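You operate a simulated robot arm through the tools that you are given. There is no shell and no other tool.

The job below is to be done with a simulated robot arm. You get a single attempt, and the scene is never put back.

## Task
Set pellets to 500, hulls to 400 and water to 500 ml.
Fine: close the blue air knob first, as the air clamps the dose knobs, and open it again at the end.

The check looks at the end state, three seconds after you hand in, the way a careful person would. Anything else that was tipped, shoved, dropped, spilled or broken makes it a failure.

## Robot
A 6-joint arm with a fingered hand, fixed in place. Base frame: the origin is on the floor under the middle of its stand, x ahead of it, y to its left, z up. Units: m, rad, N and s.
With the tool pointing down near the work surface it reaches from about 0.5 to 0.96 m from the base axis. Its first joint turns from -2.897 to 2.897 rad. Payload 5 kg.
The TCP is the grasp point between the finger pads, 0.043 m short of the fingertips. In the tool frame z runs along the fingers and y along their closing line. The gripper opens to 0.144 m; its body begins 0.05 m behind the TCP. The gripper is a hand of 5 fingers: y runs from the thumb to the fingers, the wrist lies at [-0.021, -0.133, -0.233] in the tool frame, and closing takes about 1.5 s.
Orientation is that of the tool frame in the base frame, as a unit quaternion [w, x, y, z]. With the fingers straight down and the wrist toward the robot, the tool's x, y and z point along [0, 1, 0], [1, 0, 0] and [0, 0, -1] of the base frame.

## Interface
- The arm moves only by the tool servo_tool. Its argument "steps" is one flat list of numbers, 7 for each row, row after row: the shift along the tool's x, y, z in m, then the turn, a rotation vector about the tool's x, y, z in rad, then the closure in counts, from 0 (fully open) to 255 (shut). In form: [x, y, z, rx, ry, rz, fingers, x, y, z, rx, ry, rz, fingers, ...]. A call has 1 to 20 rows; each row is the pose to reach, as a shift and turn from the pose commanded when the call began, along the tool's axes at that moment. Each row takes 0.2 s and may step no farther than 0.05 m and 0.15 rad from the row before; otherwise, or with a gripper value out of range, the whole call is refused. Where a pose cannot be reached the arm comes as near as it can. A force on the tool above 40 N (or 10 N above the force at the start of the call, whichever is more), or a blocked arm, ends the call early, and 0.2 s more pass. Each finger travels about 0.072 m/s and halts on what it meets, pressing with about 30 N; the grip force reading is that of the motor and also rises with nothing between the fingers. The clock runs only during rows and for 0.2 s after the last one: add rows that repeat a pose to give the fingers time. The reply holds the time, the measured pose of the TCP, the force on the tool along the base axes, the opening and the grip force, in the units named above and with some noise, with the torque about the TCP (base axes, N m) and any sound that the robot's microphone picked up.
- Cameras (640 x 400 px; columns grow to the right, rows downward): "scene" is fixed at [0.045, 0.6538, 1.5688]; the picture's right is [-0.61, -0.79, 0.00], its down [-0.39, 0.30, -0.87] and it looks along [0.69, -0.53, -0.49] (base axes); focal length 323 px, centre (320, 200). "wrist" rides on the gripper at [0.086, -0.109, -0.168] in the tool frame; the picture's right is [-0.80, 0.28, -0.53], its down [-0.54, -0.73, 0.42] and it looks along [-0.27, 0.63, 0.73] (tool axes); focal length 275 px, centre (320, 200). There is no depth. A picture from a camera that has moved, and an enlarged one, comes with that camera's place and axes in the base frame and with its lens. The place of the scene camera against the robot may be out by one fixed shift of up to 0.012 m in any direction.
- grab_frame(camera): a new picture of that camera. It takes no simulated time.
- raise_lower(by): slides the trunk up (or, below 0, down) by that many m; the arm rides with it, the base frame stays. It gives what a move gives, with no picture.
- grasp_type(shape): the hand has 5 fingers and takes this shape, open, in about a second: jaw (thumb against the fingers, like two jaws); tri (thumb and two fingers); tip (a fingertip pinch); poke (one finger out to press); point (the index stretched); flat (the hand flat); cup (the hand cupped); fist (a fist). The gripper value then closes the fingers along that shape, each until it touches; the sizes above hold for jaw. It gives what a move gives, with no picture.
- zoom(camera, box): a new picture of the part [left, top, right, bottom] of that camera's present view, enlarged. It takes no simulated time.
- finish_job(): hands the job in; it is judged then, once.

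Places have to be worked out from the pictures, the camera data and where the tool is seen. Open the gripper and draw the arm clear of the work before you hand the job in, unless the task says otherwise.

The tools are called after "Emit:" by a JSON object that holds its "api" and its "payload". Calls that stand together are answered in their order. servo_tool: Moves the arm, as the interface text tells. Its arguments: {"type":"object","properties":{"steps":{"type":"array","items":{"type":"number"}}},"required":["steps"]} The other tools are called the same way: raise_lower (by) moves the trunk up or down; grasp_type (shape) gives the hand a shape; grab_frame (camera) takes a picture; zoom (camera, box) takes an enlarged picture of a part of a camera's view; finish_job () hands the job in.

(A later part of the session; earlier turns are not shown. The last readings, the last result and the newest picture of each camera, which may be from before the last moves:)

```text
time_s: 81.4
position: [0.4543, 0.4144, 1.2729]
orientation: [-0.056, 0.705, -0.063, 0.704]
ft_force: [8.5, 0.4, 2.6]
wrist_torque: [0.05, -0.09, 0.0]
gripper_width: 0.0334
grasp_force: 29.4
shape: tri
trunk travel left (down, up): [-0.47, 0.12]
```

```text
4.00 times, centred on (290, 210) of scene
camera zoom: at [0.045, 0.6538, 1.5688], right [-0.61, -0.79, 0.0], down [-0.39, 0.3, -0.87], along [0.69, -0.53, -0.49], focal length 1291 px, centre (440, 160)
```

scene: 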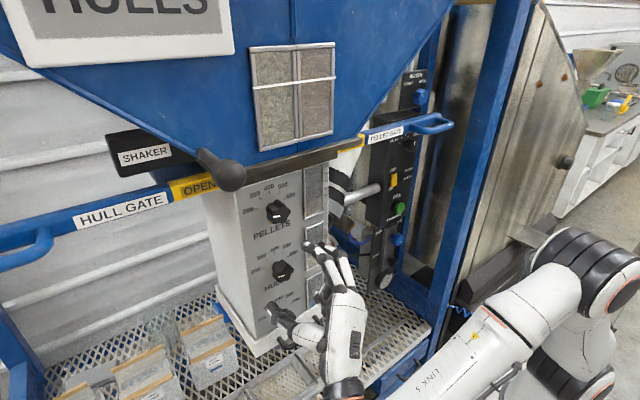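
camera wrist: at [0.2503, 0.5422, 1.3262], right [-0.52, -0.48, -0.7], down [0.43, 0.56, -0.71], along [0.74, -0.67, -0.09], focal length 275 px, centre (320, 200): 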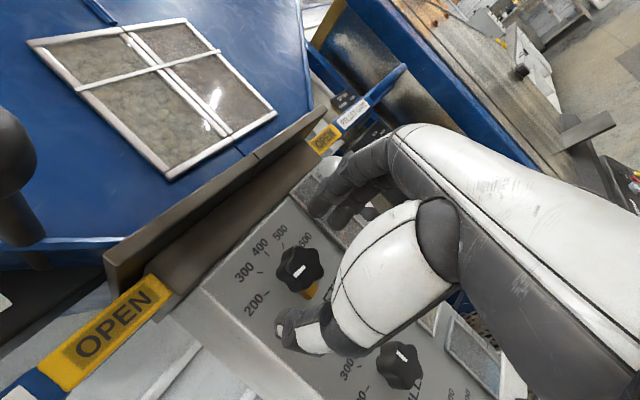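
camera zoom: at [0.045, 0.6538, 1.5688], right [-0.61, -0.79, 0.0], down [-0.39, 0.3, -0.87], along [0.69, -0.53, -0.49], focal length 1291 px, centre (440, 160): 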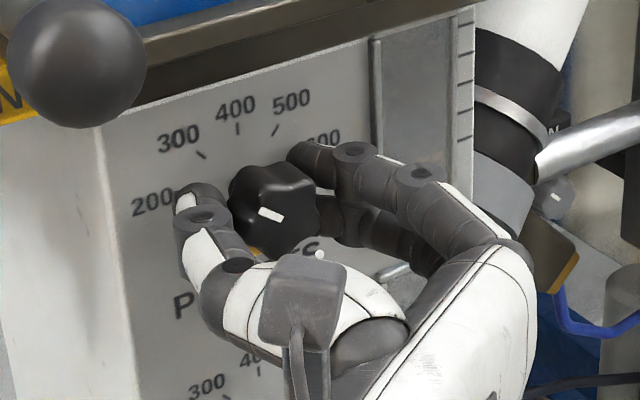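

The stroke held: the knob moved to about −50°. Next cycle: release, wind back 30°, re-grip, and turn 30° again.

Emit:
{"api": "servo_tool", "payload": {"steps": [0, 0, 0, 0, 0, 0, 125, 0, 0, 0, 0, 0, 0, 125, 0, 0, 0, 0, 0, 0, 125, 0, 0, 0, 0, 0, -0.131, 125, 0, 0, 0, 0, 0, -0.262, 125, 0, 0, 0, 0, 0, -0.393, 125, 0, 0, 0, 0, 0, -0.524, 125, 0, 0, 0, 0, 0, -0.524, 125]}}

Emit:
{"api": "zoom", "payload": {"camera": "scene", "box": [255, 185, 305, 235]}}

```text
time_s: 83.2
position: [0.4527, 0.4147, 1.2731]
orientation: [0.129, 0.696, 0.123, 0.695]
ft_force: [0.3, 1.0, -0.2]
wrist_torque: [0.0, 0.02, 0.0]
gripper_width: 0.073
grasp_force: 0.1
shape: tri
trunk travel left (down, up): [-0.47, 0.12]
```

```text
8.00 times, centred on (280, 210) of scene
camera zoom: at [0.045, 0.6538, 1.5688], right [-0.61, -0.79, 0.0], down [-0.39, 0.3, -0.87], along [0.69, -0.53, -0.49], focal length 2583 px, centre (640, 120)
```

zoom: 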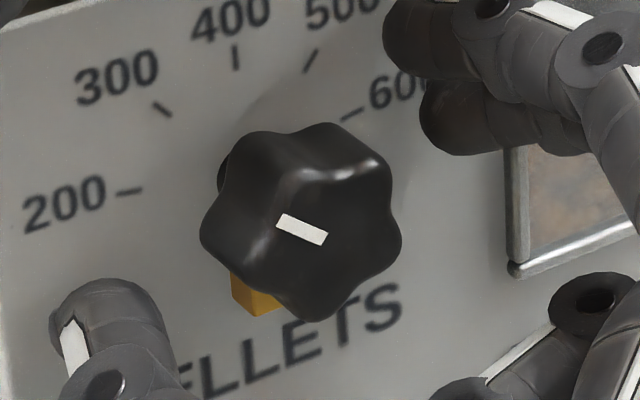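

The mark is at −52°, so 92° remain: three strokes of about 30.7°. Closing and turning again.

Emit:
{"api": "servo_tool", "payload": {"steps": [0, 0, 0, 0, 0, 0, 180, 0, 0, 0, 0, 0, 0, 255, 0, 0, 0, 0, 0, 0, 255, 0, 0, 0, 0, 0, 0, 255, 0, 0, 0, 0, 0, 0.134, 255, 0, 0, 0, 0, 0, 0.268, 255, 0, 0, 0, 0, 0, 0.402, 255, 0, 0, 0, 0, 0, 0.535, 255, 0, 0, 0, 0, 0, 0.535, 255, 0, 0, 0, 0, 0, 0.535, 125, 0, 0, 0, 0, 0, 0.535, 125, 0, 0, 0, 0, 0, 0.535, 125, 0, 0, 0, 0, 0, 0.402, 125, 0, 0, 0, 0, 0, 0.268, 125, 0, 0, 0, 0, 0, 0.134, 125, 0, 0, 0, 0, 0, 0, 125, 0, 0, 0, 0, 0, 0, 125]}}

Emit:
{"api": "zoom", "payload": {"camera": "scene", "box": [255, 185, 305, 235]}}

Emit:
{"api": "zoom", "payload": {"camera": "wrist", "box": [220, 160, 420, 360]}}

```text
time_s: 86.8
position: [0.4537, 0.4152, 1.274]
orientation: [0.129, 0.696, 0.123, 0.695]
ft_force: [0.0, 0.3, 0.2]
wrist_torque: [-0.03, -0.02, -0.03]
gripper_width: 0.073
grasp_force: 0.0
shape: tri
trunk travel left (down, up): [-0.47, 0.12]
```

```text
8.00 times, centred on (280, 210) of scene
camera zoom: at [0.045, 0.6538, 1.5688], right [-0.61, -0.79, 0.0], down [-0.39, 0.3, -0.87], along [0.69, -0.53, -0.49], focal length 2583 px, centre (640, 120)
```

zoom: 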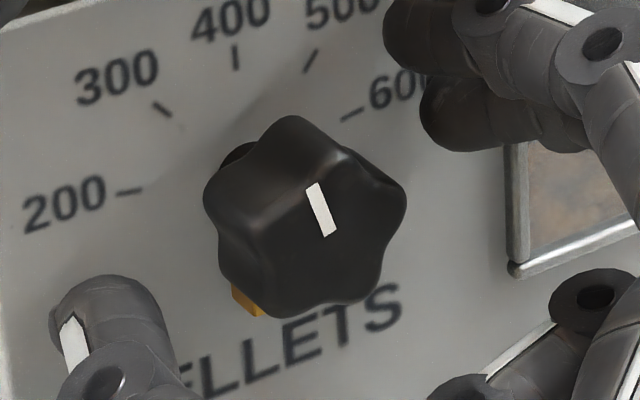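

```text
2.00 times, centred on (320, 260) of wrist
camera zoom: at [0.2871, 0.5485, 1.3171], right [-0.54, -0.54, -0.65], down [0.43, 0.49, -0.76], along [0.73, -0.69, -0.03], focal length 551 px, centre (320, 80)
```

zoom: 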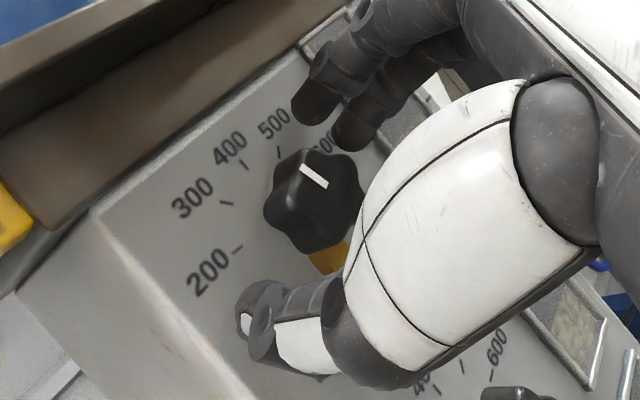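

The mark moved to −14° (a bit more than commanded as the lobes settled in the grip). Remaining 54°; another stroke of about 27°.

Emit:
{"api": "servo_tool", "payload": {"steps": [0, 0, 0, 0, 0, 0, 180, 0, 0, 0, 0, 0, 0, 255, 0, 0, 0, 0, 0, 0, 255, 0, 0, 0, 0, 0, 0, 255, 0, 0, 0, 0, 0, 0.12, 255, 0, 0, 0, 0, 0, 0.24, 255, 0, 0, 0, 0, 0, 0.36, 255, 0, 0, 0, 0, 0, 0.47, 255, 0, 0, 0, 0, 0, 0.47, 255, 0, 0, 0, 0, 0, 0.47, 125, 0, 0, 0, 0, 0, 0.47, 125, 0, 0, 0, 0, 0, 0.47, 125, 0, 0, 0, 0, 0, 0.36, 125, 0, 0, 0, 0, 0, 0.24, 125, 0, 0, 0, 0, 0, 0.12, 125, 0, 0, 0, 0, 0, 0, 125, 0, 0, 0, 0, 0, 0, 125]}}

Emit:
{"api": "zoom", "payload": {"camera": "scene", "box": [255, 185, 305, 235]}}

```text
time_s: 90.4
position: [0.4529, 0.4142, 1.2737]
orientation: [0.128, 0.696, 0.124, 0.695]
ft_force: [0.8, -0.8, 0.2]
wrist_torque: [-0.03, 0.0, 0.02]
gripper_width: 0.073
grasp_force: 0.2
shape: tri
trunk travel left (down, up): [-0.47, 0.12]
```

```text
8.00 times, centred on (280, 210) of scene
camera zoom: at [0.045, 0.6538, 1.5688], right [-0.61, -0.79, 0.0], down [-0.39, 0.3, -0.87], along [0.69, -0.53, -0.49], focal length 2583 px, centre (640, 120)
```

zoom: 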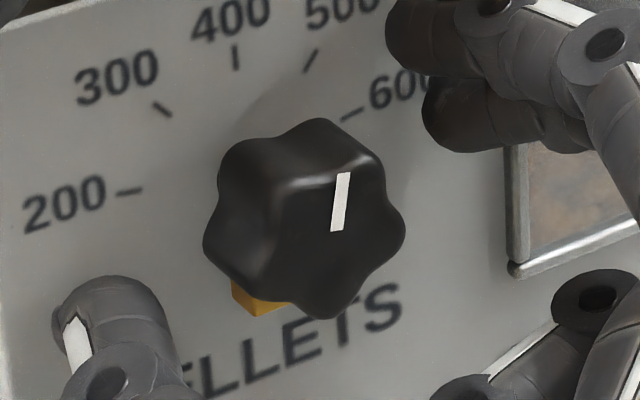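

Now at +13°. One last stroke of 26.7° to reach +40° (500).

Emit:
{"api": "servo_tool", "payload": {"steps": [0, 0, 0, 0, 0, 0, 180, 0, 0, 0, 0, 0, 0, 255, 0, 0, 0, 0, 0, 0, 255, 0, 0, 0, 0, 0, 0, 255, 0, 0, 0, 0, 0, 0.12, 255, 0, 0, 0, 0, 0, 0.24, 255, 0, 0, 0, 0, 0, 0.36, 255, 0, 0, 0, 0, 0, 0.466, 255, 0, 0, 0, 0, 0, 0.466, 255, 0, 0, 0, 0, 0, 0.466, 125, 0, 0, 0, 0, 0, 0.466, 125, 0, 0, 0, 0, 0, 0.466, 125, 0, 0, 0, 0, 0, 0.36, 125, 0, 0, 0, 0, 0, 0.24, 125, 0, 0, 0, 0, 0, 0.12, 125, 0, 0, 0, 0, 0, 0, 125, 0, 0, 0, 0, 0, 0, 125]}}

Emit:
{"api": "zoom", "payload": {"camera": "scene", "box": [255, 185, 305, 235]}}

Emit:
{"api": "zoom", "payload": {"camera": "wrist", "box": [230, 180, 370, 320]}}

```text
time_s: 94.0
position: [0.4522, 0.4153, 1.2744]
orientation: [0.129, 0.696, 0.123, 0.695]
ft_force: [0.6, 0.4, 1.1]
wrist_torque: [0.0, -0.02, 0.0]
gripper_width: 0.0734
grasp_force: 0.0
shape: tri
trunk travel left (down, up): [-0.47, 0.12]
```

```text
8.00 times, centred on (280, 210) of scene
camera zoom: at [0.045, 0.6538, 1.5688], right [-0.61, -0.79, 0.0], down [-0.39, 0.3, -0.87], along [0.69, -0.53, -0.49], focal length 2583 px, centre (640, 120)
```

zoom: 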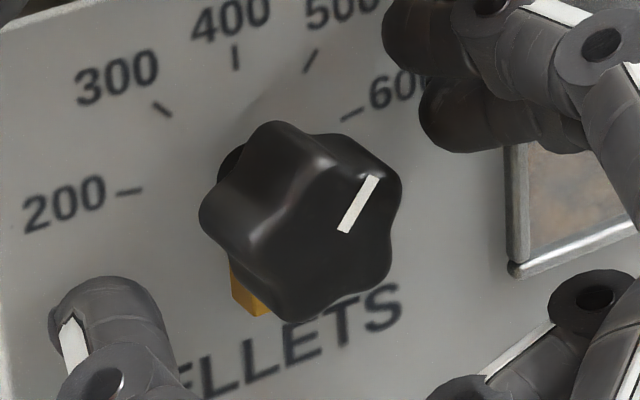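

```text
2.86 times, centred on (300, 250) of wrist
camera zoom: at [0.2873, 0.5486, 1.3167], right [-0.54, -0.54, -0.65], down [0.43, 0.49, -0.76], along [0.73, -0.69, -0.03], focal length 786 px, centre (377, 57)
```

zoom: 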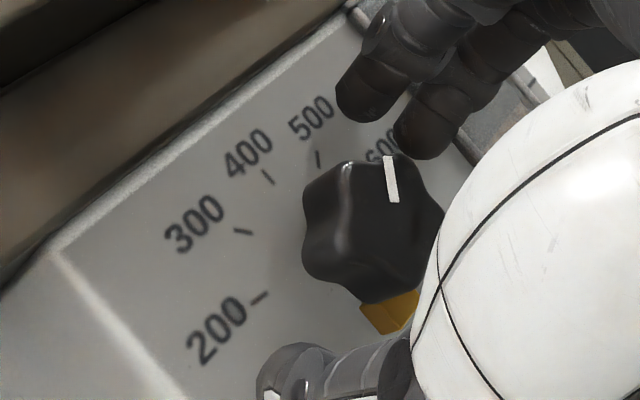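

PELLETS reads about +37°, close to the 500 tick at 40°. I'll zoom tighter to measure more precisely.

Emit:
{"api": "zoom", "payload": {"camera": "scene", "box": [270, 200, 290, 220]}}

Emit:
{"api": "zoom", "payload": {"camera": "scene", "box": [260, 180, 290, 210]}}

```text
16.00 times, centred on (280, 210) of scene
camera zoom: at [0.045, 0.6538, 1.5688], right [-0.61, -0.79, 0.0], down [-0.39, 0.3, -0.87], along [0.69, -0.53, -0.49], focal length 5166 px, centre (960, 40)
```

zoom: 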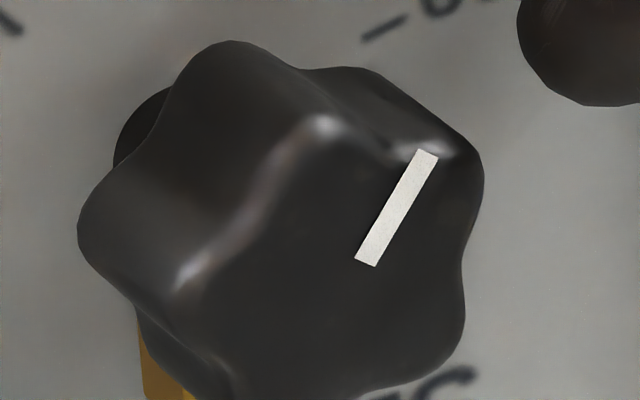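

```text
13.33 times, centred on (275, 195) of scene
camera zoom: at [0.045, 0.6538, 1.5688], right [-0.61, -0.79, 0.0], down [-0.39, 0.3, -0.87], along [0.69, -0.53, -0.49], focal length 4305 px, centre (920, 267)
```

zoom: 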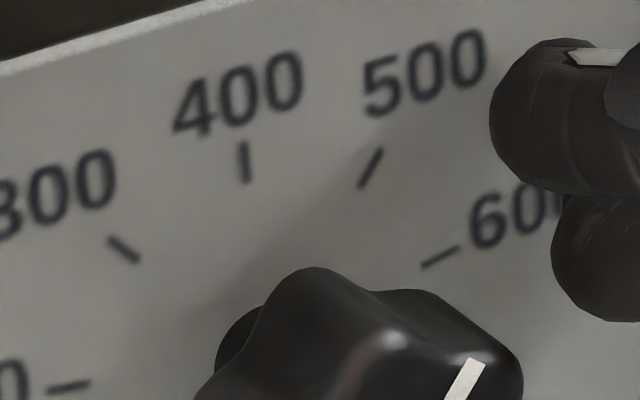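

PELLETS' mark is parallel to the 500 tick (same measured direction within 0.5°). Let me double-check HULLS at the same magnification.

Emit:
{"api": "zoom", "payload": {"camera": "scene", "box": [275, 255, 295, 275]}}

Emit:
{"api": "zoom", "payload": {"camera": "scene", "box": [260, 240, 290, 270]}}

```text
16.00 times, centred on (285, 265) of scene
camera zoom: at [0.045, 0.6538, 1.5688], right [-0.61, -0.79, 0.0], down [-0.39, 0.3, -0.87], along [0.69, -0.53, -0.49], focal length 5166 px, centre (880, -840)
```

zoom: 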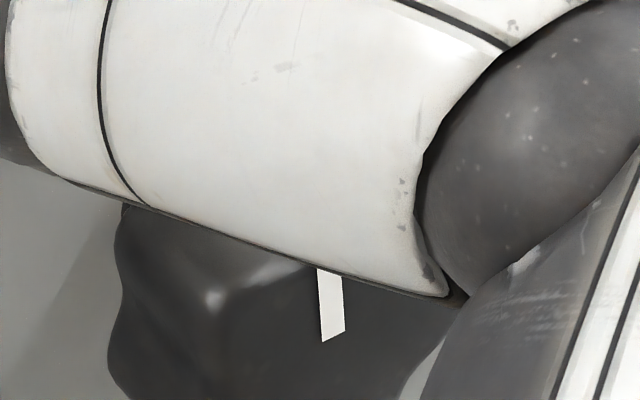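

```text
13.33 times, centred on (275, 255) of scene
camera zoom: at [0.045, 0.6538, 1.5688], right [-0.61, -0.79, 0.0], down [-0.39, 0.3, -0.87], along [0.69, -0.53, -0.49], focal length 4305 px, centre (920, -533)
```

zoom: 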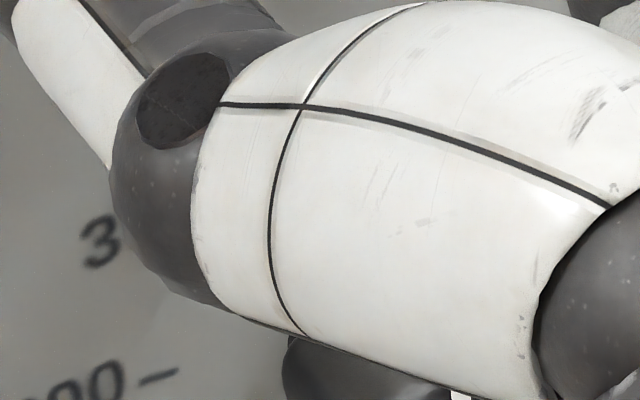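

The thumb hides HULLS here; I'll verify it later. Now retreating from PELLETS along −x.

Emit:
{"api": "servo_tool", "payload": {"steps": [0, 0, -0.015, 0, 0, 0, 125, 0, 0, -0.03, 0, 0, 0, 125, 0, 0, -0.042, 0, 0, 0, 125, 0, 0, -0.042, 0, 0, 0, 125]}}

Emit:
{"api": "grab_frame", "payload": {"camera": "wrist"}}

Emit:
{"api": "grab_frame", "payload": {"camera": "scene"}}

```text
time_s: 95.0
position: [0.4101, 0.4172, 1.2758]
orientation: [0.129, 0.697, 0.123, 0.695]
ft_force: [0.7, -0.9, -0.3]
wrist_torque: [0.02, -0.03, 0.0]
gripper_width: 0.073
grasp_force: 0.1
shape: tri
trunk travel left (down, up): [-0.47, 0.12]
```

```text
taken
camera wrist: at [0.2447, 0.5512, 1.3184], right [-0.54, -0.54, -0.65], down [0.43, 0.49, -0.76], along [0.73, -0.69, -0.03], focal length 275 px, centre (320, 200)
```

wrist: 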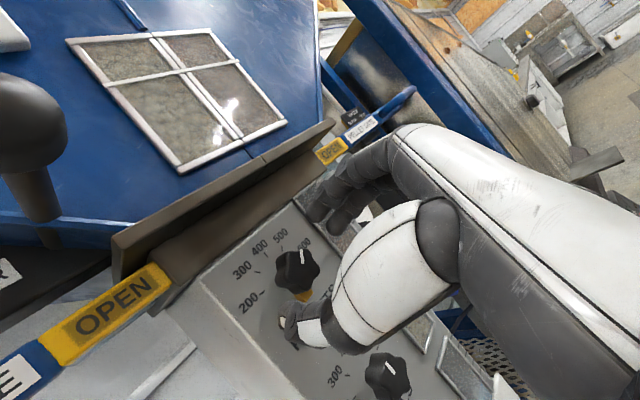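

```text
taken
```

scene: 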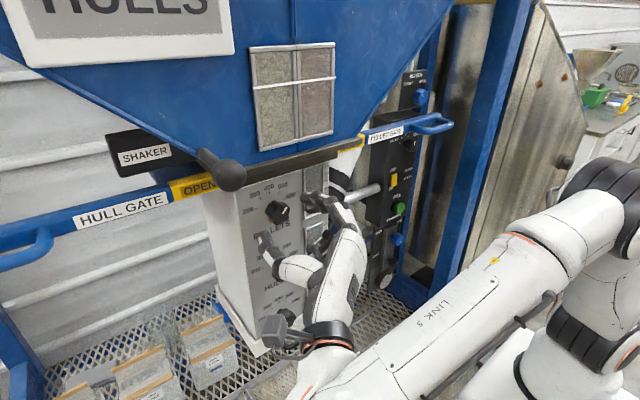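

Retreated to x=0.410 (tips 1.6 cm off the knob faces). Lowering the trunk 0.2 m toward the WATER knob, then I'll look again.

Emit:
{"api": "raise_lower", "payload": {"by": -0.2}}

Emit:
{"api": "grab_frame", "payload": {"camera": "wrist"}}

Emit:
{"api": "zoom", "payload": {"camera": "scene", "box": [220, 230, 400, 400]}}

```text
time_s: 97.1
position: [0.411, 0.4182, 1.0749]
orientation: [0.127, 0.697, 0.122, 0.695]
ft_force: [0.3, 0.1, 0.1]
wrist_torque: [-0.04, -0.02, 0.01]
gripper_width: 0.073
grasp_force: 0.1
shape: tri
trunk travel left (down, up): [-0.27, 0.32]
```

```text
taken
camera wrist: at [0.2449, 0.5512, 1.1184], right [-0.54, -0.54, -0.65], down [0.43, 0.49, -0.76], along [0.73, -0.69, -0.03], focal length 275 px, centre (320, 200)
```

wrist: 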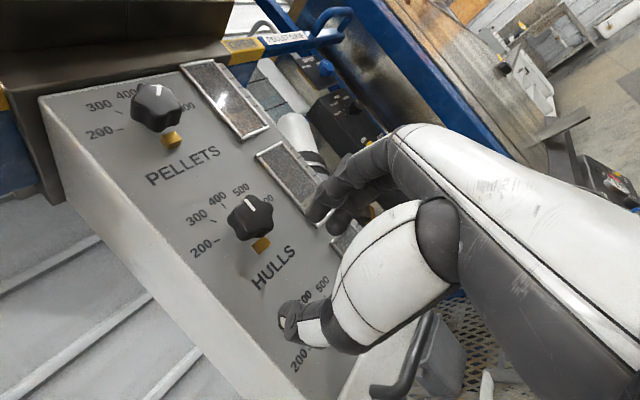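

```text
2.35 times, centred on (310, 315) of scene
camera zoom: at [0.045, 0.6538, 1.5688], right [-0.61, -0.79, 0.0], down [-0.39, 0.3, -0.87], along [0.69, -0.53, -0.49], focal length 760 px, centre (344, -71)
```

zoom: 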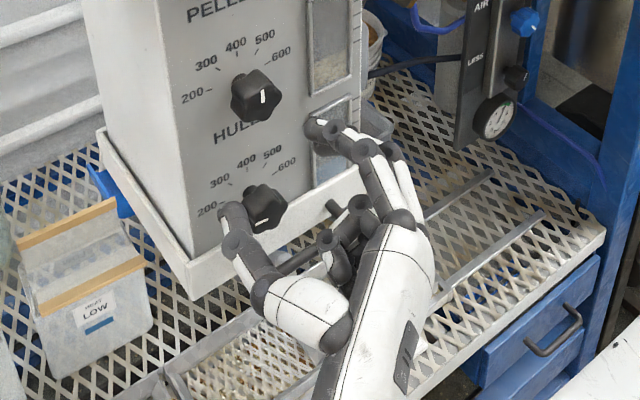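

A good moment to check all three knobs: zooming on HULLS and PELLETS from the wrist and on WATER from the fixed camera.

Emit:
{"api": "zoom", "payload": {"camera": "wrist", "box": [180, 170, 290, 280]}}

Emit:
{"api": "zoom", "payload": {"camera": "wrist", "box": [75, 60, 185, 170]}}

Emit:
{"api": "zoom", "payload": {"camera": "scene", "box": [265, 295, 305, 335]}}

Emit:
{"api": "zoom", "payload": {"camera": "scene", "box": [265, 240, 305, 280]}}

```text
3.64 times, centred on (235, 225) of wrist
camera zoom: at [0.2449, 0.5512, 1.1184], right [-0.54, -0.54, -0.65], down [0.43, 0.49, -0.76], along [0.73, -0.69, -0.03], focal length 1001 px, centre (629, 109)
```

zoom: 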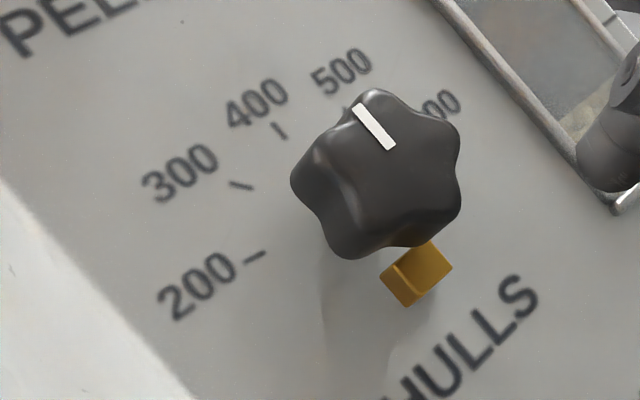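

```text
3.64 times, centred on (130, 115) of wrist
camera zoom: at [0.2449, 0.5512, 1.1184], right [-0.54, -0.54, -0.65], down [0.43, 0.49, -0.76], along [0.73, -0.69, -0.03], focal length 1001 px, centre (1011, 509)
```

zoom: 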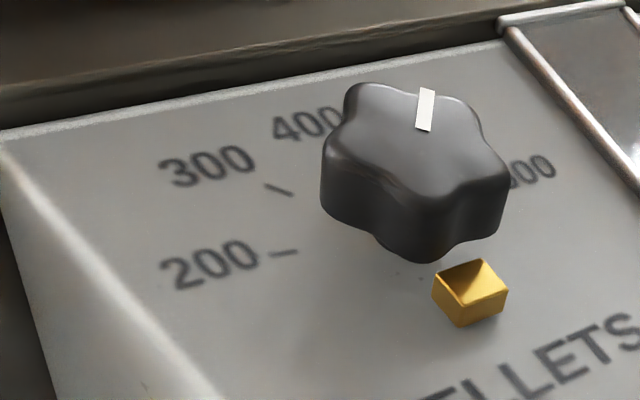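

```text
10.00 times, centred on (285, 315) of scene
camera zoom: at [0.045, 0.6538, 1.5688], right [-0.61, -0.79, 0.0], down [-0.39, 0.3, -0.87], along [0.69, -0.53, -0.49], focal length 3229 px, centre (670, -950)
```

zoom: 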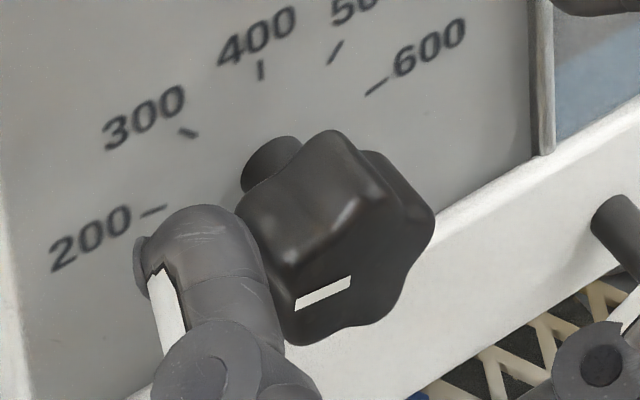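

```text
10.00 times, centred on (285, 260) of scene
camera zoom: at [0.045, 0.6538, 1.5688], right [-0.61, -0.79, 0.0], down [-0.39, 0.3, -0.87], along [0.69, -0.53, -0.49], focal length 3229 px, centre (670, -400)
```

zoom: 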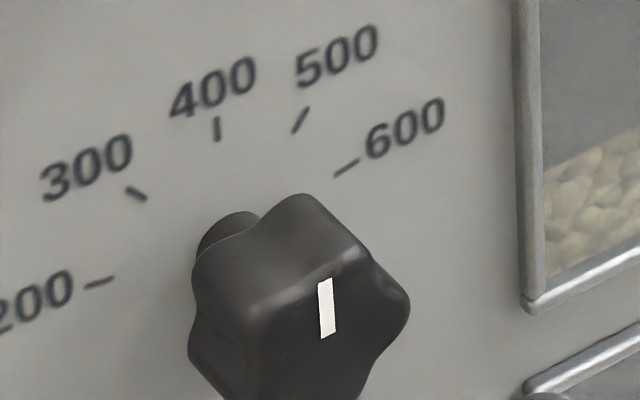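

Both look right. I'll zoom much tighter on HULLS' mark and its 400 tick to compare directions.

Emit:
{"api": "zoom", "payload": {"camera": "scene", "box": [272, 248, 278, 254]}}

Emit:
{"api": "zoom", "payload": {"camera": "scene", "box": [281, 264, 291, 274]}}

```text
16.00 times, centred on (275, 251) of scene
camera zoom: at [0.045, 0.6538, 1.5688], right [-0.61, -0.79, 0.0], down [-0.39, 0.3, -0.87], along [0.69, -0.53, -0.49], focal length 5166 px, centre (1040, -616)
```

zoom: 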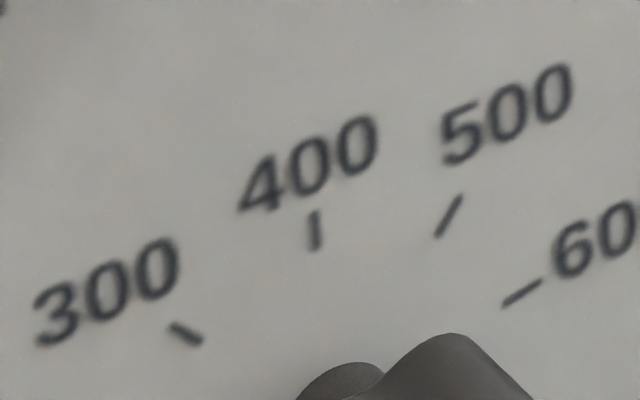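

```text
16.00 times, centred on (286, 269) of scene
camera zoom: at [0.045, 0.6538, 1.5688], right [-0.61, -0.79, 0.0], down [-0.39, 0.3, -0.87], along [0.69, -0.53, -0.49], focal length 5166 px, centre (864, -904)
```

zoom: 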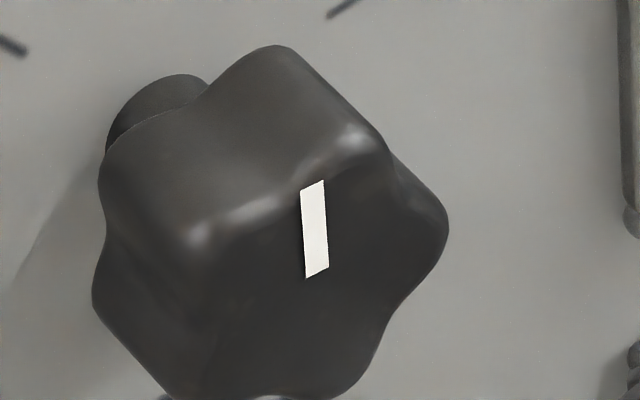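

HULLS measures +0.9° and PELLETS about 39–40°, both on their ticks; WATER is still at 200. Lowering the last 7 cm to WATER height.

Emit:
{"api": "raise_lower", "payload": {"by": -0.073}}

Emit:
{"api": "grab_frame", "payload": {"camera": "wrist"}}

Emit:
{"api": "zoom", "payload": {"camera": "wrist", "box": [220, 190, 400, 370]}}

Emit:
{"api": "zoom", "payload": {"camera": "scene", "box": [240, 270, 360, 390]}}

```text
time_s: 98.2
position: [0.4106, 0.4176, 1.0031]
orientation: [0.128, 0.696, 0.122, 0.695]
ft_force: [0.8, -0.1, 0.0]
wrist_torque: [0.01, 0.01, 0.01]
gripper_width: 0.073
grasp_force: 0.1
shape: tri
trunk travel left (down, up): [-0.197, 0.393]
```

```text
taken
camera wrist: at [0.2449, 0.5512, 1.0454], right [-0.54, -0.54, -0.65], down [0.43, 0.49, -0.76], along [0.73, -0.69, -0.03], focal length 275 px, centre (320, 200)
```

wrist: 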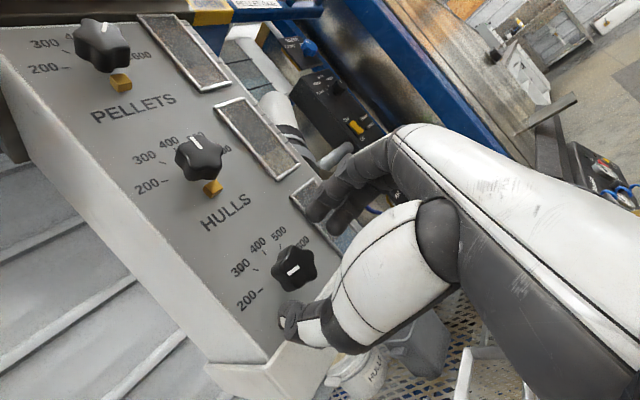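

```text
2.22 times, centred on (310, 280) of wrist
camera zoom: at [0.2449, 0.5512, 1.0454], right [-0.54, -0.54, -0.65], down [0.43, 0.49, -0.76], along [0.73, -0.69, -0.03], focal length 612 px, centre (342, 22)
```

zoom: 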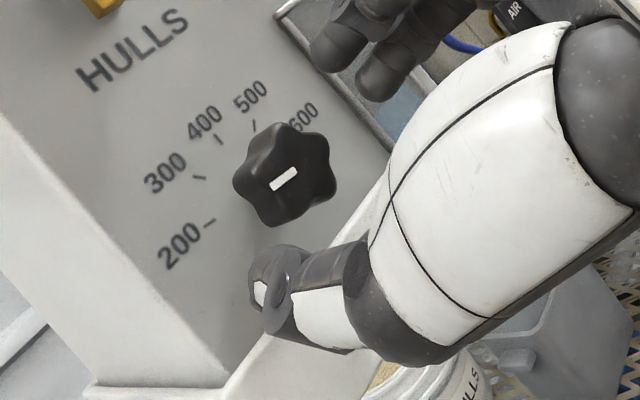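

```text
3.33 times, centred on (300, 330) of scene
camera zoom: at [0.045, 0.6538, 1.5688], right [-0.61, -0.79, 0.0], down [-0.39, 0.3, -0.87], along [0.69, -0.53, -0.49], focal length 1076 px, centre (387, -233)
```

zoom: 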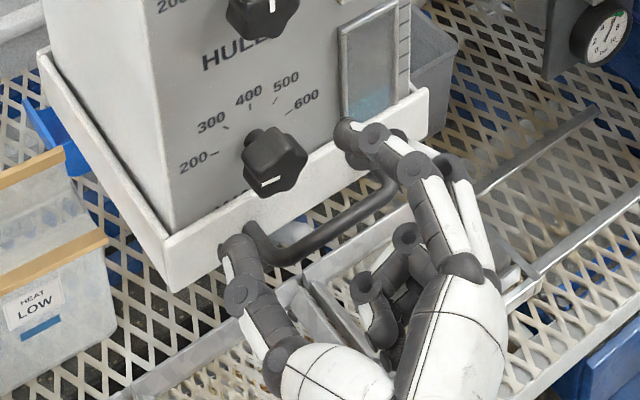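

WATER's axis is at about (0.416, 1.002), in line with the hand; the tray lip is about 3.5 cm below it and the drawer handle stays below/in front. Advancing 4.2 cm slowly.

Emit:
{"api": "servo_tool", "payload": {"steps": [0, 0, 0.011, 0, 0, 0, 125, -0.0007, 0.0005, 0.022, 0, 0, 0, 125, -0.0014, 0.0011, 0.033, 0, 0, 0, 125, -0.0014, 0.0011, 0.042, 0, 0, 0, 125, -0.0014, 0.0011, 0.042, 0, 0, 0, 125]}}

Emit:
{"api": "zoom", "payload": {"camera": "wrist", "box": [220, 190, 400, 370]}}

Emit:
{"api": "zoom", "payload": {"camera": "scene", "box": [250, 280, 340, 370]}}

```text
time_s: 99.4
position: [0.4525, 0.4159, 1.0006]
orientation: [0.128, 0.697, 0.122, 0.695]
ft_force: [-0.1, 0.6, 0.6]
wrist_torque: [0.03, -0.01, 0.02]
gripper_width: 0.0729
grasp_force: 0.0
shape: tri
trunk travel left (down, up): [-0.197, 0.393]
```

```text
2.22 times, centred on (310, 280) of wrist
camera zoom: at [0.2865, 0.5485, 1.0444], right [-0.54, -0.54, -0.65], down [0.43, 0.49, -0.76], along [0.73, -0.69, -0.03], focal length 612 px, centre (342, 22)
```

zoom: 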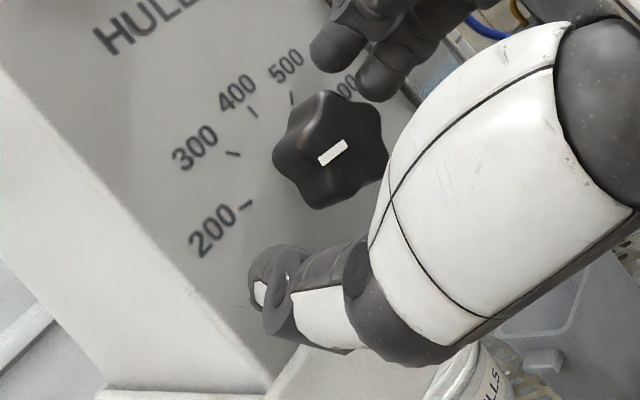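

```text
4.44 times, centred on (295, 325) of scene
camera zoom: at [0.045, 0.6538, 1.5688], right [-0.61, -0.79, 0.0], down [-0.39, 0.3, -0.87], along [0.69, -0.53, -0.49], focal length 1435 px, centre (431, -356)
```

zoom: 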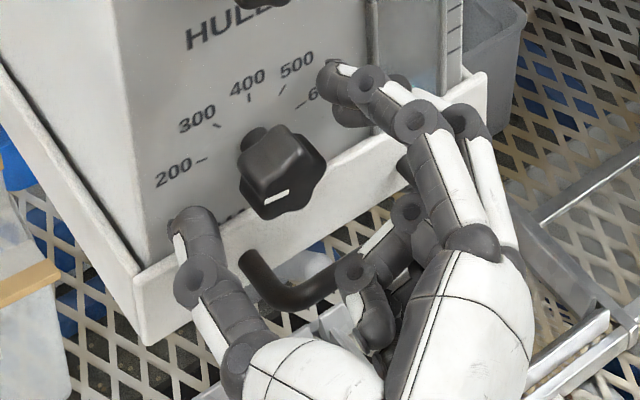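

No contact at (0.4525, 0.416, 1.001). Closing on WATER and turning 30° clockwise.

Emit:
{"api": "servo_tool", "payload": {"steps": [0, 0, 0, 0, 0, 0, 180, 0, 0, 0, 0, 0, 0, 255, 0, 0, 0, 0, 0, 0, 255, 0, 0, 0, 0, 0, 0, 255, 0, 0, 0, 0, 0, 0.131, 255, 0, 0, 0, 0, 0, 0.262, 255, 0, 0, 0, 0, 0, 0.393, 255, 0, 0, 0, 0, 0, 0.524, 255, 0, 0, 0, 0, 0, 0.524, 255]}}

Emit:
{"api": "zoom", "payload": {"camera": "wrist", "box": [220, 160, 420, 360]}}

Emit:
{"api": "zoom", "payload": {"camera": "scene", "box": [250, 280, 340, 370]}}

```text
time_s: 101.4
position: [0.4519, 0.4165, 1.0001]
orientation: [-0.056, 0.704, -0.063, 0.705]
ft_force: [0.2, 2.7, 1.9]
wrist_torque: [-0.01, -0.06, 0.11]
gripper_width: 0.0333
grasp_force: 30.5
shape: tri
trunk travel left (down, up): [-0.197, 0.393]
```

```text
2.00 times, centred on (320, 260) of wrist
camera zoom: at [0.2863, 0.5101, 1.104], right [-0.54, -0.14, -0.83], down [0.43, 0.8, -0.41], along [0.73, -0.58, -0.37], focal length 551 px, centre (320, 80)
```

zoom: 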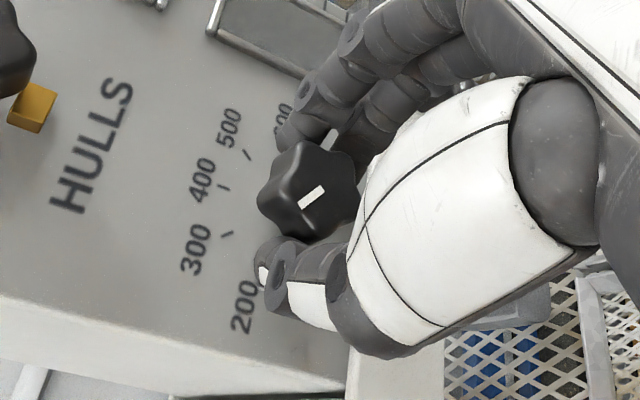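

```text
4.44 times, centred on (295, 325) of scene
camera zoom: at [0.045, 0.6538, 1.5688], right [-0.61, -0.79, 0.0], down [-0.39, 0.3, -0.87], along [0.69, -0.53, -0.49], focal length 1435 px, centre (431, -356)
```

zoom: 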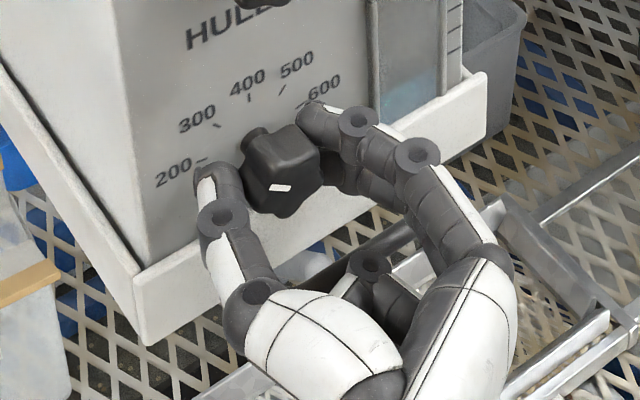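

Smooth, with low forces. Releasing, winding back, then reading the mark.

Emit:
{"api": "servo_tool", "payload": {"steps": [0, 0, 0, 0, 0, 0, 125, 0, 0, 0, 0, 0, 0, 125, 0, 0, 0, 0, 0, 0, 125, 0, 0, 0, 0, 0, -0.131, 125, 0, 0, 0, 0, 0, -0.262, 125, 0, 0, 0, 0, 0, -0.393, 125, 0, 0, 0, 0, 0, -0.524, 125, 0, 0, 0, 0, 0, -0.524, 125]}}

Emit:
{"api": "zoom", "payload": {"camera": "scene", "box": [275, 303, 301, 329]}}

```text
time_s: 103.2
position: [0.4522, 0.4151, 1.0002]
orientation: [0.129, 0.697, 0.123, 0.695]
ft_force: [0.5, 0.0, -0.5]
wrist_torque: [-0.02, 0.0, 0.01]
gripper_width: 0.0731
grasp_force: 0.0
shape: tri
trunk travel left (down, up): [-0.197, 0.393]
```

```text
15.38 times, centred on (288, 316) of scene
camera zoom: at [0.045, 0.6538, 1.5688], right [-0.61, -0.79, 0.0], down [-0.39, 0.3, -0.87], along [0.69, -0.53, -0.49], focal length 4967 px, centre (812, -1585)
```

zoom: 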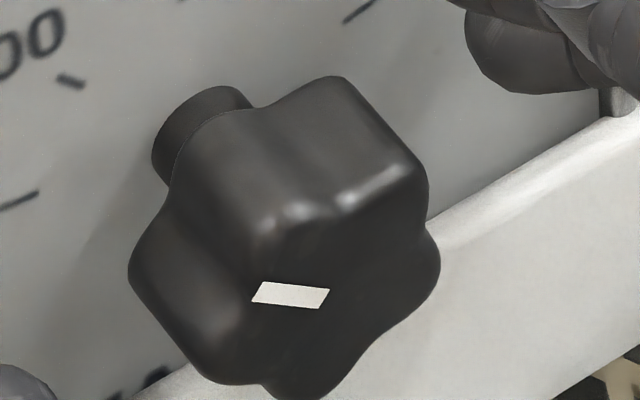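

WATER is at −48°. Two more strokes of 29.5° in sequence, then I'll read again.

Emit:
{"api": "servo_tool", "payload": {"steps": [0, 0, 0, 0, 0, 0, 180, 0, 0, 0, 0, 0, 0, 255, 0, 0, 0, 0, 0, 0, 255, 0, 0, 0, 0, 0, 0, 255, 0, 0, 0, 0, 0, 0.13, 255, 0, 0, 0, 0, 0, 0.26, 255, 0, 0, 0, 0, 0, 0.39, 255, 0, 0, 0, 0, 0, 0.515, 255, 0, 0, 0, 0, 0, 0.515, 255, 0, 0, 0, 0, 0, 0.515, 125, 0, 0, 0, 0, 0, 0.515, 125, 0, 0, 0, 0, 0, 0.515, 125, 0, 0, 0, 0, 0, 0.39, 125, 0, 0, 0, 0, 0, 0.26, 125, 0, 0, 0, 0, 0, 0.13, 125, 0, 0, 0, 0, 0, 0, 125, 0, 0, 0, 0, 0, 0, 125]}}

Emit:
{"api": "zoom", "payload": {"camera": "scene", "box": [275, 303, 301, 329]}}

```text
time_s: 106.8
position: [0.4522, 0.4177, 1.001]
orientation: [0.128, 0.696, 0.122, 0.696]
ft_force: [0.3, 0.6, 0.4]
wrist_torque: [0.02, 0.0, 0.02]
gripper_width: 0.0734
grasp_force: 0.1
shape: tri
trunk travel left (down, up): [-0.197, 0.393]
```

```text
15.38 times, centred on (288, 316) of scene
camera zoom: at [0.045, 0.6538, 1.5688], right [-0.61, -0.79, 0.0], down [-0.39, 0.3, -0.87], along [0.69, -0.53, -0.49], focal length 4967 px, centre (812, -1585)
```

zoom: 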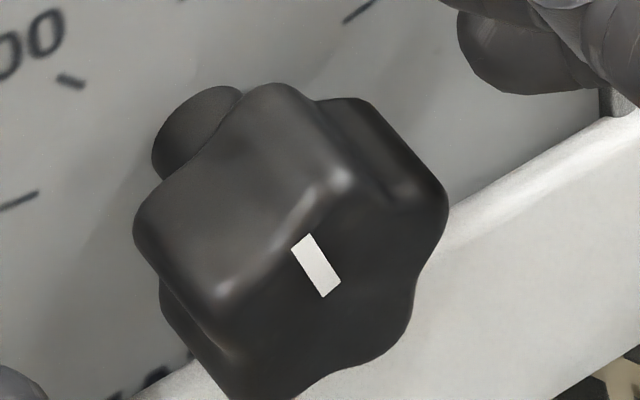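

Now at −19°. Another 29.4° stroke.

Emit:
{"api": "servo_tool", "payload": {"steps": [0, 0, 0, 0, 0, 0, 180, 0, 0, 0, 0, 0, 0, 255, 0, 0, 0, 0, 0, 0, 255, 0, 0, 0, 0, 0, 0, 255, 0, 0, 0, 0, 0, 0.13, 255, 0, 0, 0, 0, 0, 0.26, 255, 0, 0, 0, 0, 0, 0.39, 255, 0, 0, 0, 0, 0, 0.514, 255, 0, 0, 0, 0, 0, 0.514, 255, 0, 0, 0, 0, 0, 0.514, 125, 0, 0, 0, 0, 0, 0.514, 125, 0, 0, 0, 0, 0, 0.514, 125, 0, 0, 0, 0, 0, 0.39, 125, 0, 0, 0, 0, 0, 0.26, 125, 0, 0, 0, 0, 0, 0.13, 125, 0, 0, 0, 0, 0, 0, 125, 0, 0, 0, 0, 0, 0, 125]}}

Emit:
{"api": "zoom", "payload": {"camera": "scene", "box": [275, 303, 301, 329]}}

```text
time_s: 110.4
position: [0.4538, 0.416, 1.001]
orientation: [0.128, 0.696, 0.123, 0.696]
ft_force: [0.2, -0.4, 0.2]
wrist_torque: [-0.02, 0.02, 0.01]
gripper_width: 0.0733
grasp_force: 0.0
shape: tri
trunk travel left (down, up): [-0.197, 0.393]
```

```text
15.38 times, centred on (288, 316) of scene
camera zoom: at [0.045, 0.6538, 1.5688], right [-0.61, -0.79, 0.0], down [-0.39, 0.3, -0.87], along [0.69, -0.53, -0.49], focal length 4967 px, centre (812, -1585)
```

zoom: 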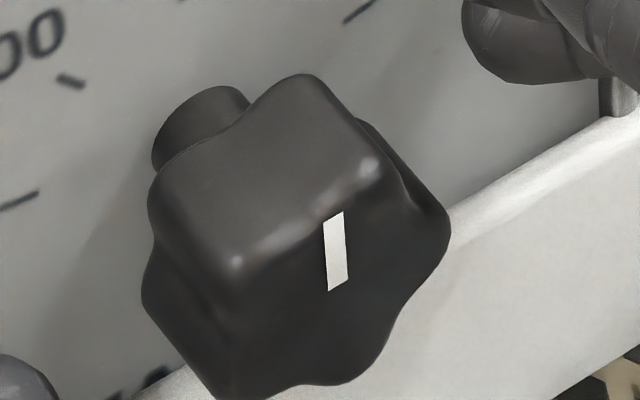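

At 0° now (the lobes settled a bit backward on gripping). 40° remain; next a stroke of 25°.

Emit:
{"api": "servo_tool", "payload": {"steps": [0, 0, 0, 0, 0, 0, 180, 0, 0, 0, 0, 0, 0, 255, 0, 0, 0, 0, 0, 0, 255, 0, 0, 0, 0, 0, 0, 255, 0, 0, 0, 0, 0, 0.13, 255, 0, 0, 0, 0, 0, 0.26, 255, 0, 0, 0, 0, 0, 0.36, 255, 0, 0, 0, 0, 0, 0.436, 255, 0, 0, 0, 0, 0, 0.436, 255, 0, 0, 0, 0, 0, 0.436, 125, 0, 0, 0, 0, 0, 0.436, 125, 0, 0, 0, 0, 0, 0.436, 125, 0, 0, 0, 0, 0, 0.36, 125, 0, 0, 0, 0, 0, 0.26, 125, 0, 0, 0, 0, 0, 0.13, 125, 0, 0, 0, 0, 0, 0, 125, 0, 0, 0, 0, 0, 0, 125]}}

Emit:
{"api": "zoom", "payload": {"camera": "scene", "box": [275, 303, 301, 329]}}

```text
time_s: 114.0
position: [0.4522, 0.4157, 1.0003]
orientation: [0.129, 0.697, 0.122, 0.695]
ft_force: [0.4, 0.1, 0.7]
wrist_torque: [0.01, -0.01, -0.01]
gripper_width: 0.0732
grasp_force: 0.0
shape: tri
trunk travel left (down, up): [-0.197, 0.393]
```

```text
15.38 times, centred on (288, 316) of scene
camera zoom: at [0.045, 0.6538, 1.5688], right [-0.61, -0.79, 0.0], down [-0.39, 0.3, -0.87], along [0.69, -0.53, -0.49], focal length 4967 px, centre (812, -1585)
```

zoom: 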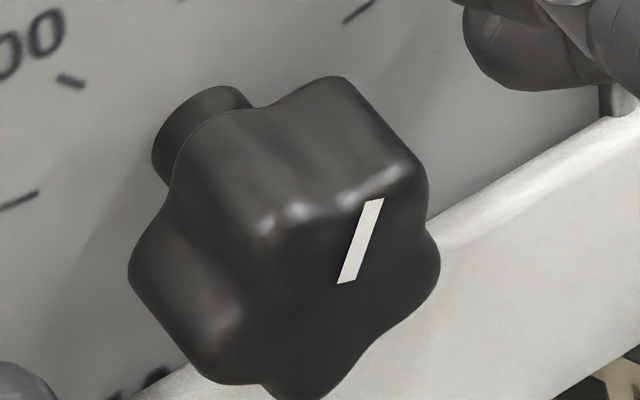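

At +22°. A final stroke of 18°.

Emit:
{"api": "servo_tool", "payload": {"steps": [0, 0, 0, 0, 0, 0, 180, 0, 0, 0, 0, 0, 0, 255, 0, 0, 0, 0, 0, 0, 255, 0, 0, 0, 0, 0, 0, 255, 0, 0, 0, 0, 0, 0.11, 255, 0, 0, 0, 0, 0, 0.22, 255, 0, 0, 0, 0, 0, 0.314, 255, 0, 0, 0, 0, 0, 0.314, 255, 0, 0, 0, 0, 0, 0.314, 125, 0, 0, 0, 0, 0, 0.314, 125, 0, 0, 0, 0, 0, 0.314, 125, 0, 0, 0, 0, 0, 0.2, 125, 0, 0, 0, 0, 0, 0.1, 125, 0, 0, 0, 0, 0, 0, 125, 0, 0, 0, 0, 0, 0, 125]}}

Emit:
{"api": "zoom", "payload": {"camera": "scene", "box": [275, 303, 301, 329]}}

Emit:
{"api": "zoom", "payload": {"camera": "scene", "box": [268, 292, 300, 324]}}

```text
time_s: 117.2
position: [0.4525, 0.4164, 1.0009]
orientation: [0.128, 0.697, 0.122, 0.695]
ft_force: [0.2, -0.6, 0.6]
wrist_torque: [0.01, 0.0, -0.02]
gripper_width: 0.0731
grasp_force: 0.1
shape: tri
trunk travel left (down, up): [-0.197, 0.393]
```

```text
15.38 times, centred on (288, 316) of scene
camera zoom: at [0.045, 0.6538, 1.5688], right [-0.61, -0.79, 0.0], down [-0.39, 0.3, -0.87], along [0.69, -0.53, -0.49], focal length 4967 px, centre (812, -1585)
```

zoom: 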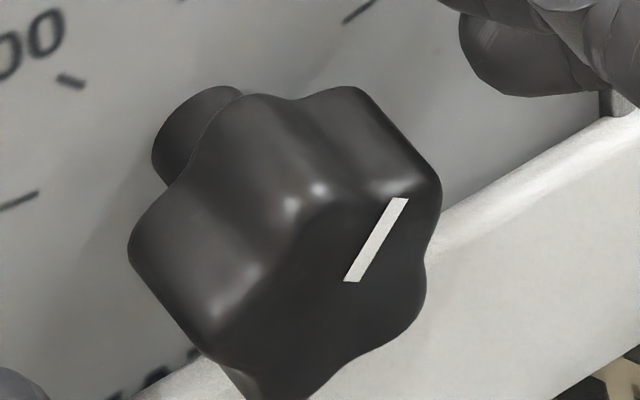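

```text
12.50 times, centred on (284, 308) of scene
camera zoom: at [0.045, 0.6538, 1.5688], right [-0.61, -0.79, 0.0], down [-0.39, 0.3, -0.87], along [0.69, -0.53, -0.49], focal length 4036 px, centre (770, -1150)
```

zoom: 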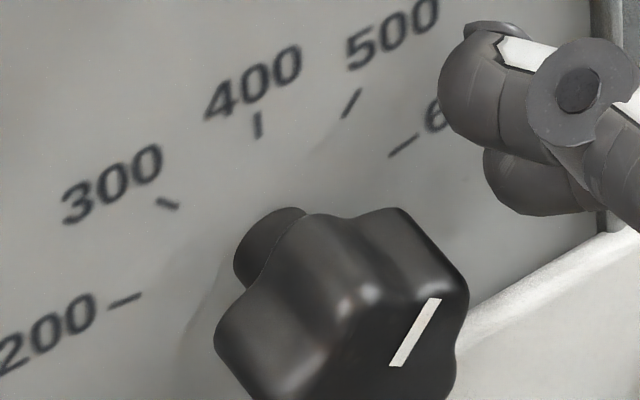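

WATER measures 40.7° against its 500 tick at 39.5–40° — set. Retreating from WATER along −x, then raising the trunk to clear the drawer handle.

Emit:
{"api": "servo_tool", "payload": {"steps": [0, 0, -0.014, 0, 0, 0, 125, 0, 0, -0.028, 0, 0, 0, 125, 0, 0, -0.042, 0, 0, 0, 125, 0, 0, -0.042, 0, 0, 0, 125]}}

Emit:
{"api": "raise_lower", "payload": {"by": 0.15}}

Emit:
{"api": "grab_frame", "payload": {"camera": "wrist"}}

Emit:
{"api": "grab_frame", "payload": {"camera": "scene"}}

```text
time_s: 118.2
position: [0.4088, 0.4168, 1.0014]
orientation: [0.129, 0.697, 0.122, 0.695]
ft_force: [0.3, 0.4, -0.1]
wrist_torque: [0.0, -0.04, 0.01]
gripper_width: 0.0733
grasp_force: 0.1
shape: tri
trunk travel left (down, up): [-0.197, 0.393]
```

```text
time_s: 120.0
position: [0.4086, 0.4158, 1.1511]
orientation: [0.128, 0.697, 0.122, 0.695]
ft_force: [-0.6, -0.3, 0.0]
wrist_torque: [0.03, -0.02, 0.02]
gripper_width: 0.0728
grasp_force: 0.0
shape: tri
trunk travel left (down, up): [-0.347, 0.243]
```

```text
taken
camera wrist: at [0.2439, 0.5495, 1.1935], right [-0.54, -0.54, -0.65], down [0.43, 0.49, -0.76], along [0.73, -0.69, -0.03], focal length 275 px, centre (320, 200)
```

wrist: 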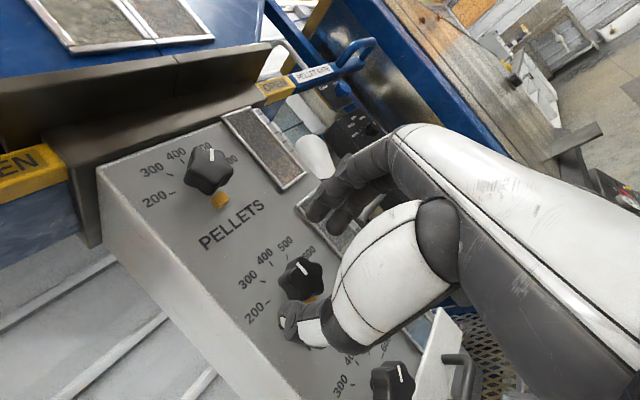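

```text
taken
```

scene: 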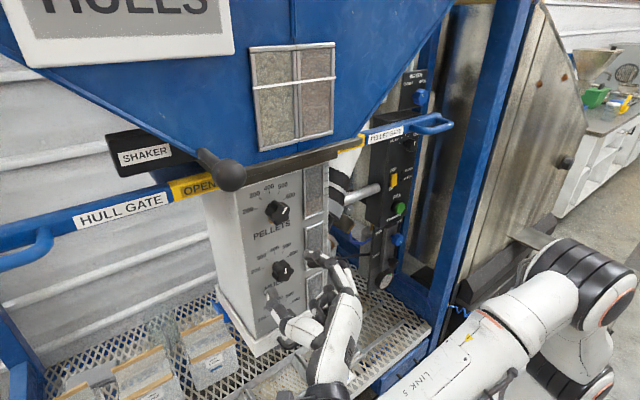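

Clear of everything. Moving right along the panel to (0.402, 0.30, 1.145).

Emit:
{"api": "servo_tool", "payload": {"steps": [-0.0151, 0.0357, -0.0023, 0, 0, -0.058, 125, -0.0302, 0.0713, -0.0047, 0, 0, -0.117, 125, -0.0453, 0.107, -0.007, 0, 0, -0.175, 125, -0.0453, 0.107, -0.007, 0, 0, -0.175, 125]}}

```text
time_s: 121.0
position: [0.4027, 0.3, 1.1451]
orientation: [0.189, 0.683, 0.183, 0.681]
ft_force: [0.0, -0.4, -0.7]
wrist_torque: [0.0, -0.02, 0.01]
gripper_width: 0.0731
grasp_force: 0.0
shape: tri
trunk travel left (down, up): [-0.347, 0.243]
```

Now tilting back to the 45° posture used at the AIR knob, shifting slightly forward and right.

Emit:
{"api": "servo_tool", "payload": {"steps": [-0.0034, 0.0057, 0.0062, 0, -0.131, 0, 100, -0.0069, 0.0114, 0.0123, 0, -0.262, 0, 80, -0.0103, 0.0172, 0.0185, 0, -0.393, 0, 60, -0.0137, 0.0229, 0.0247, 0, -0.524, 0, 60, -0.0172, 0.0286, 0.0308, 0, -0.655, 0, 60, -0.0206, 0.0343, 0.037, 0, -0.785, 0, 60]}}

Emit:
{"api": "grab_frame", "payload": {"camera": "scene"}}

```text
time_s: 122.4
position: [0.438, 0.259, 1.144]
orientation: [0.244, 0.892, 0.096, 0.367]
ft_force: [-0.8, -0.1, 0.0]
wrist_torque: [-0.01, -0.01, 0.0]
gripper_width: 0.1099
grasp_force: 0.0
shape: tri
trunk travel left (down, up): [-0.347, 0.243]
```

```text
taken
```

scene: 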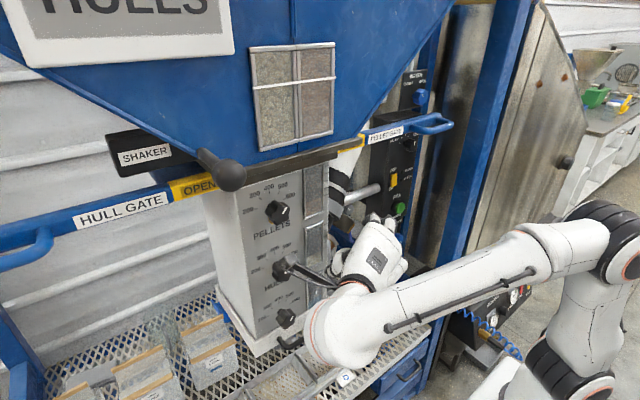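

Good. Continuing right to (0.45, 0.11, 1.15), away from the dose box.

Emit:
{"api": "servo_tool", "payload": {"steps": [-0.01, 0.0328, 0.0148, 0, 0, 0, 60, -0.02, 0.0656, 0.0296, 0, 0, 0, 60, -0.03, 0.0984, 0.0443, 0, 0, 0, 60, -0.04, 0.1312, 0.0591, 0, 0, 0, 60]}}

Emit:
{"api": "grab_frame", "payload": {"camera": "scene"}}

```text
time_s: 123.4
position: [0.4557, 0.1096, 1.1507]
orientation: [0.243, 0.892, 0.096, 0.369]
ft_force: [0.0, -0.3, -0.1]
wrist_torque: [-0.02, 0.02, -0.05]
gripper_width: 0.1099
grasp_force: 0.2
shape: tri
trunk travel left (down, up): [-0.347, 0.243]
```

```text
taken
```

scene: 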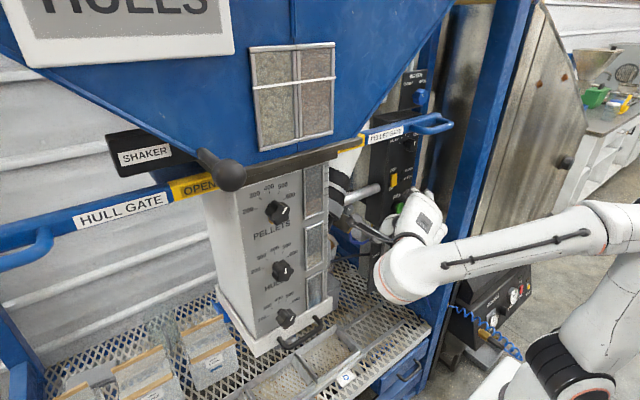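

Lowering the trunk back to its bottom position (0.347 m) for the AIR knob; the space beneath is free down to z≈0.5.

Emit:
{"api": "raise_lower", "payload": {"by": -0.347}}

Emit:
{"api": "grab_frame", "payload": {"camera": "scene"}}

```text
time_s: 126.8
position: [0.4561, 0.1101, 0.8058]
orientation: [0.244, 0.892, 0.096, 0.368]
ft_force: [0.0, 0.1, 0.5]
wrist_torque: [0.0, -0.05, -0.01]
gripper_width: 0.1101
grasp_force: 0.0
shape: tri
trunk travel left (down, up): [0.0, 0.59]
```

```text
taken
```

scene: 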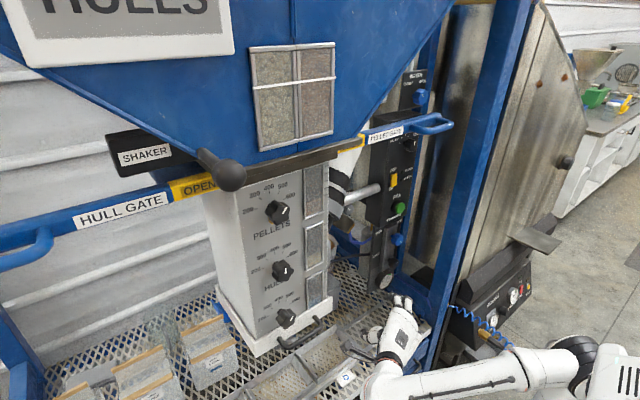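

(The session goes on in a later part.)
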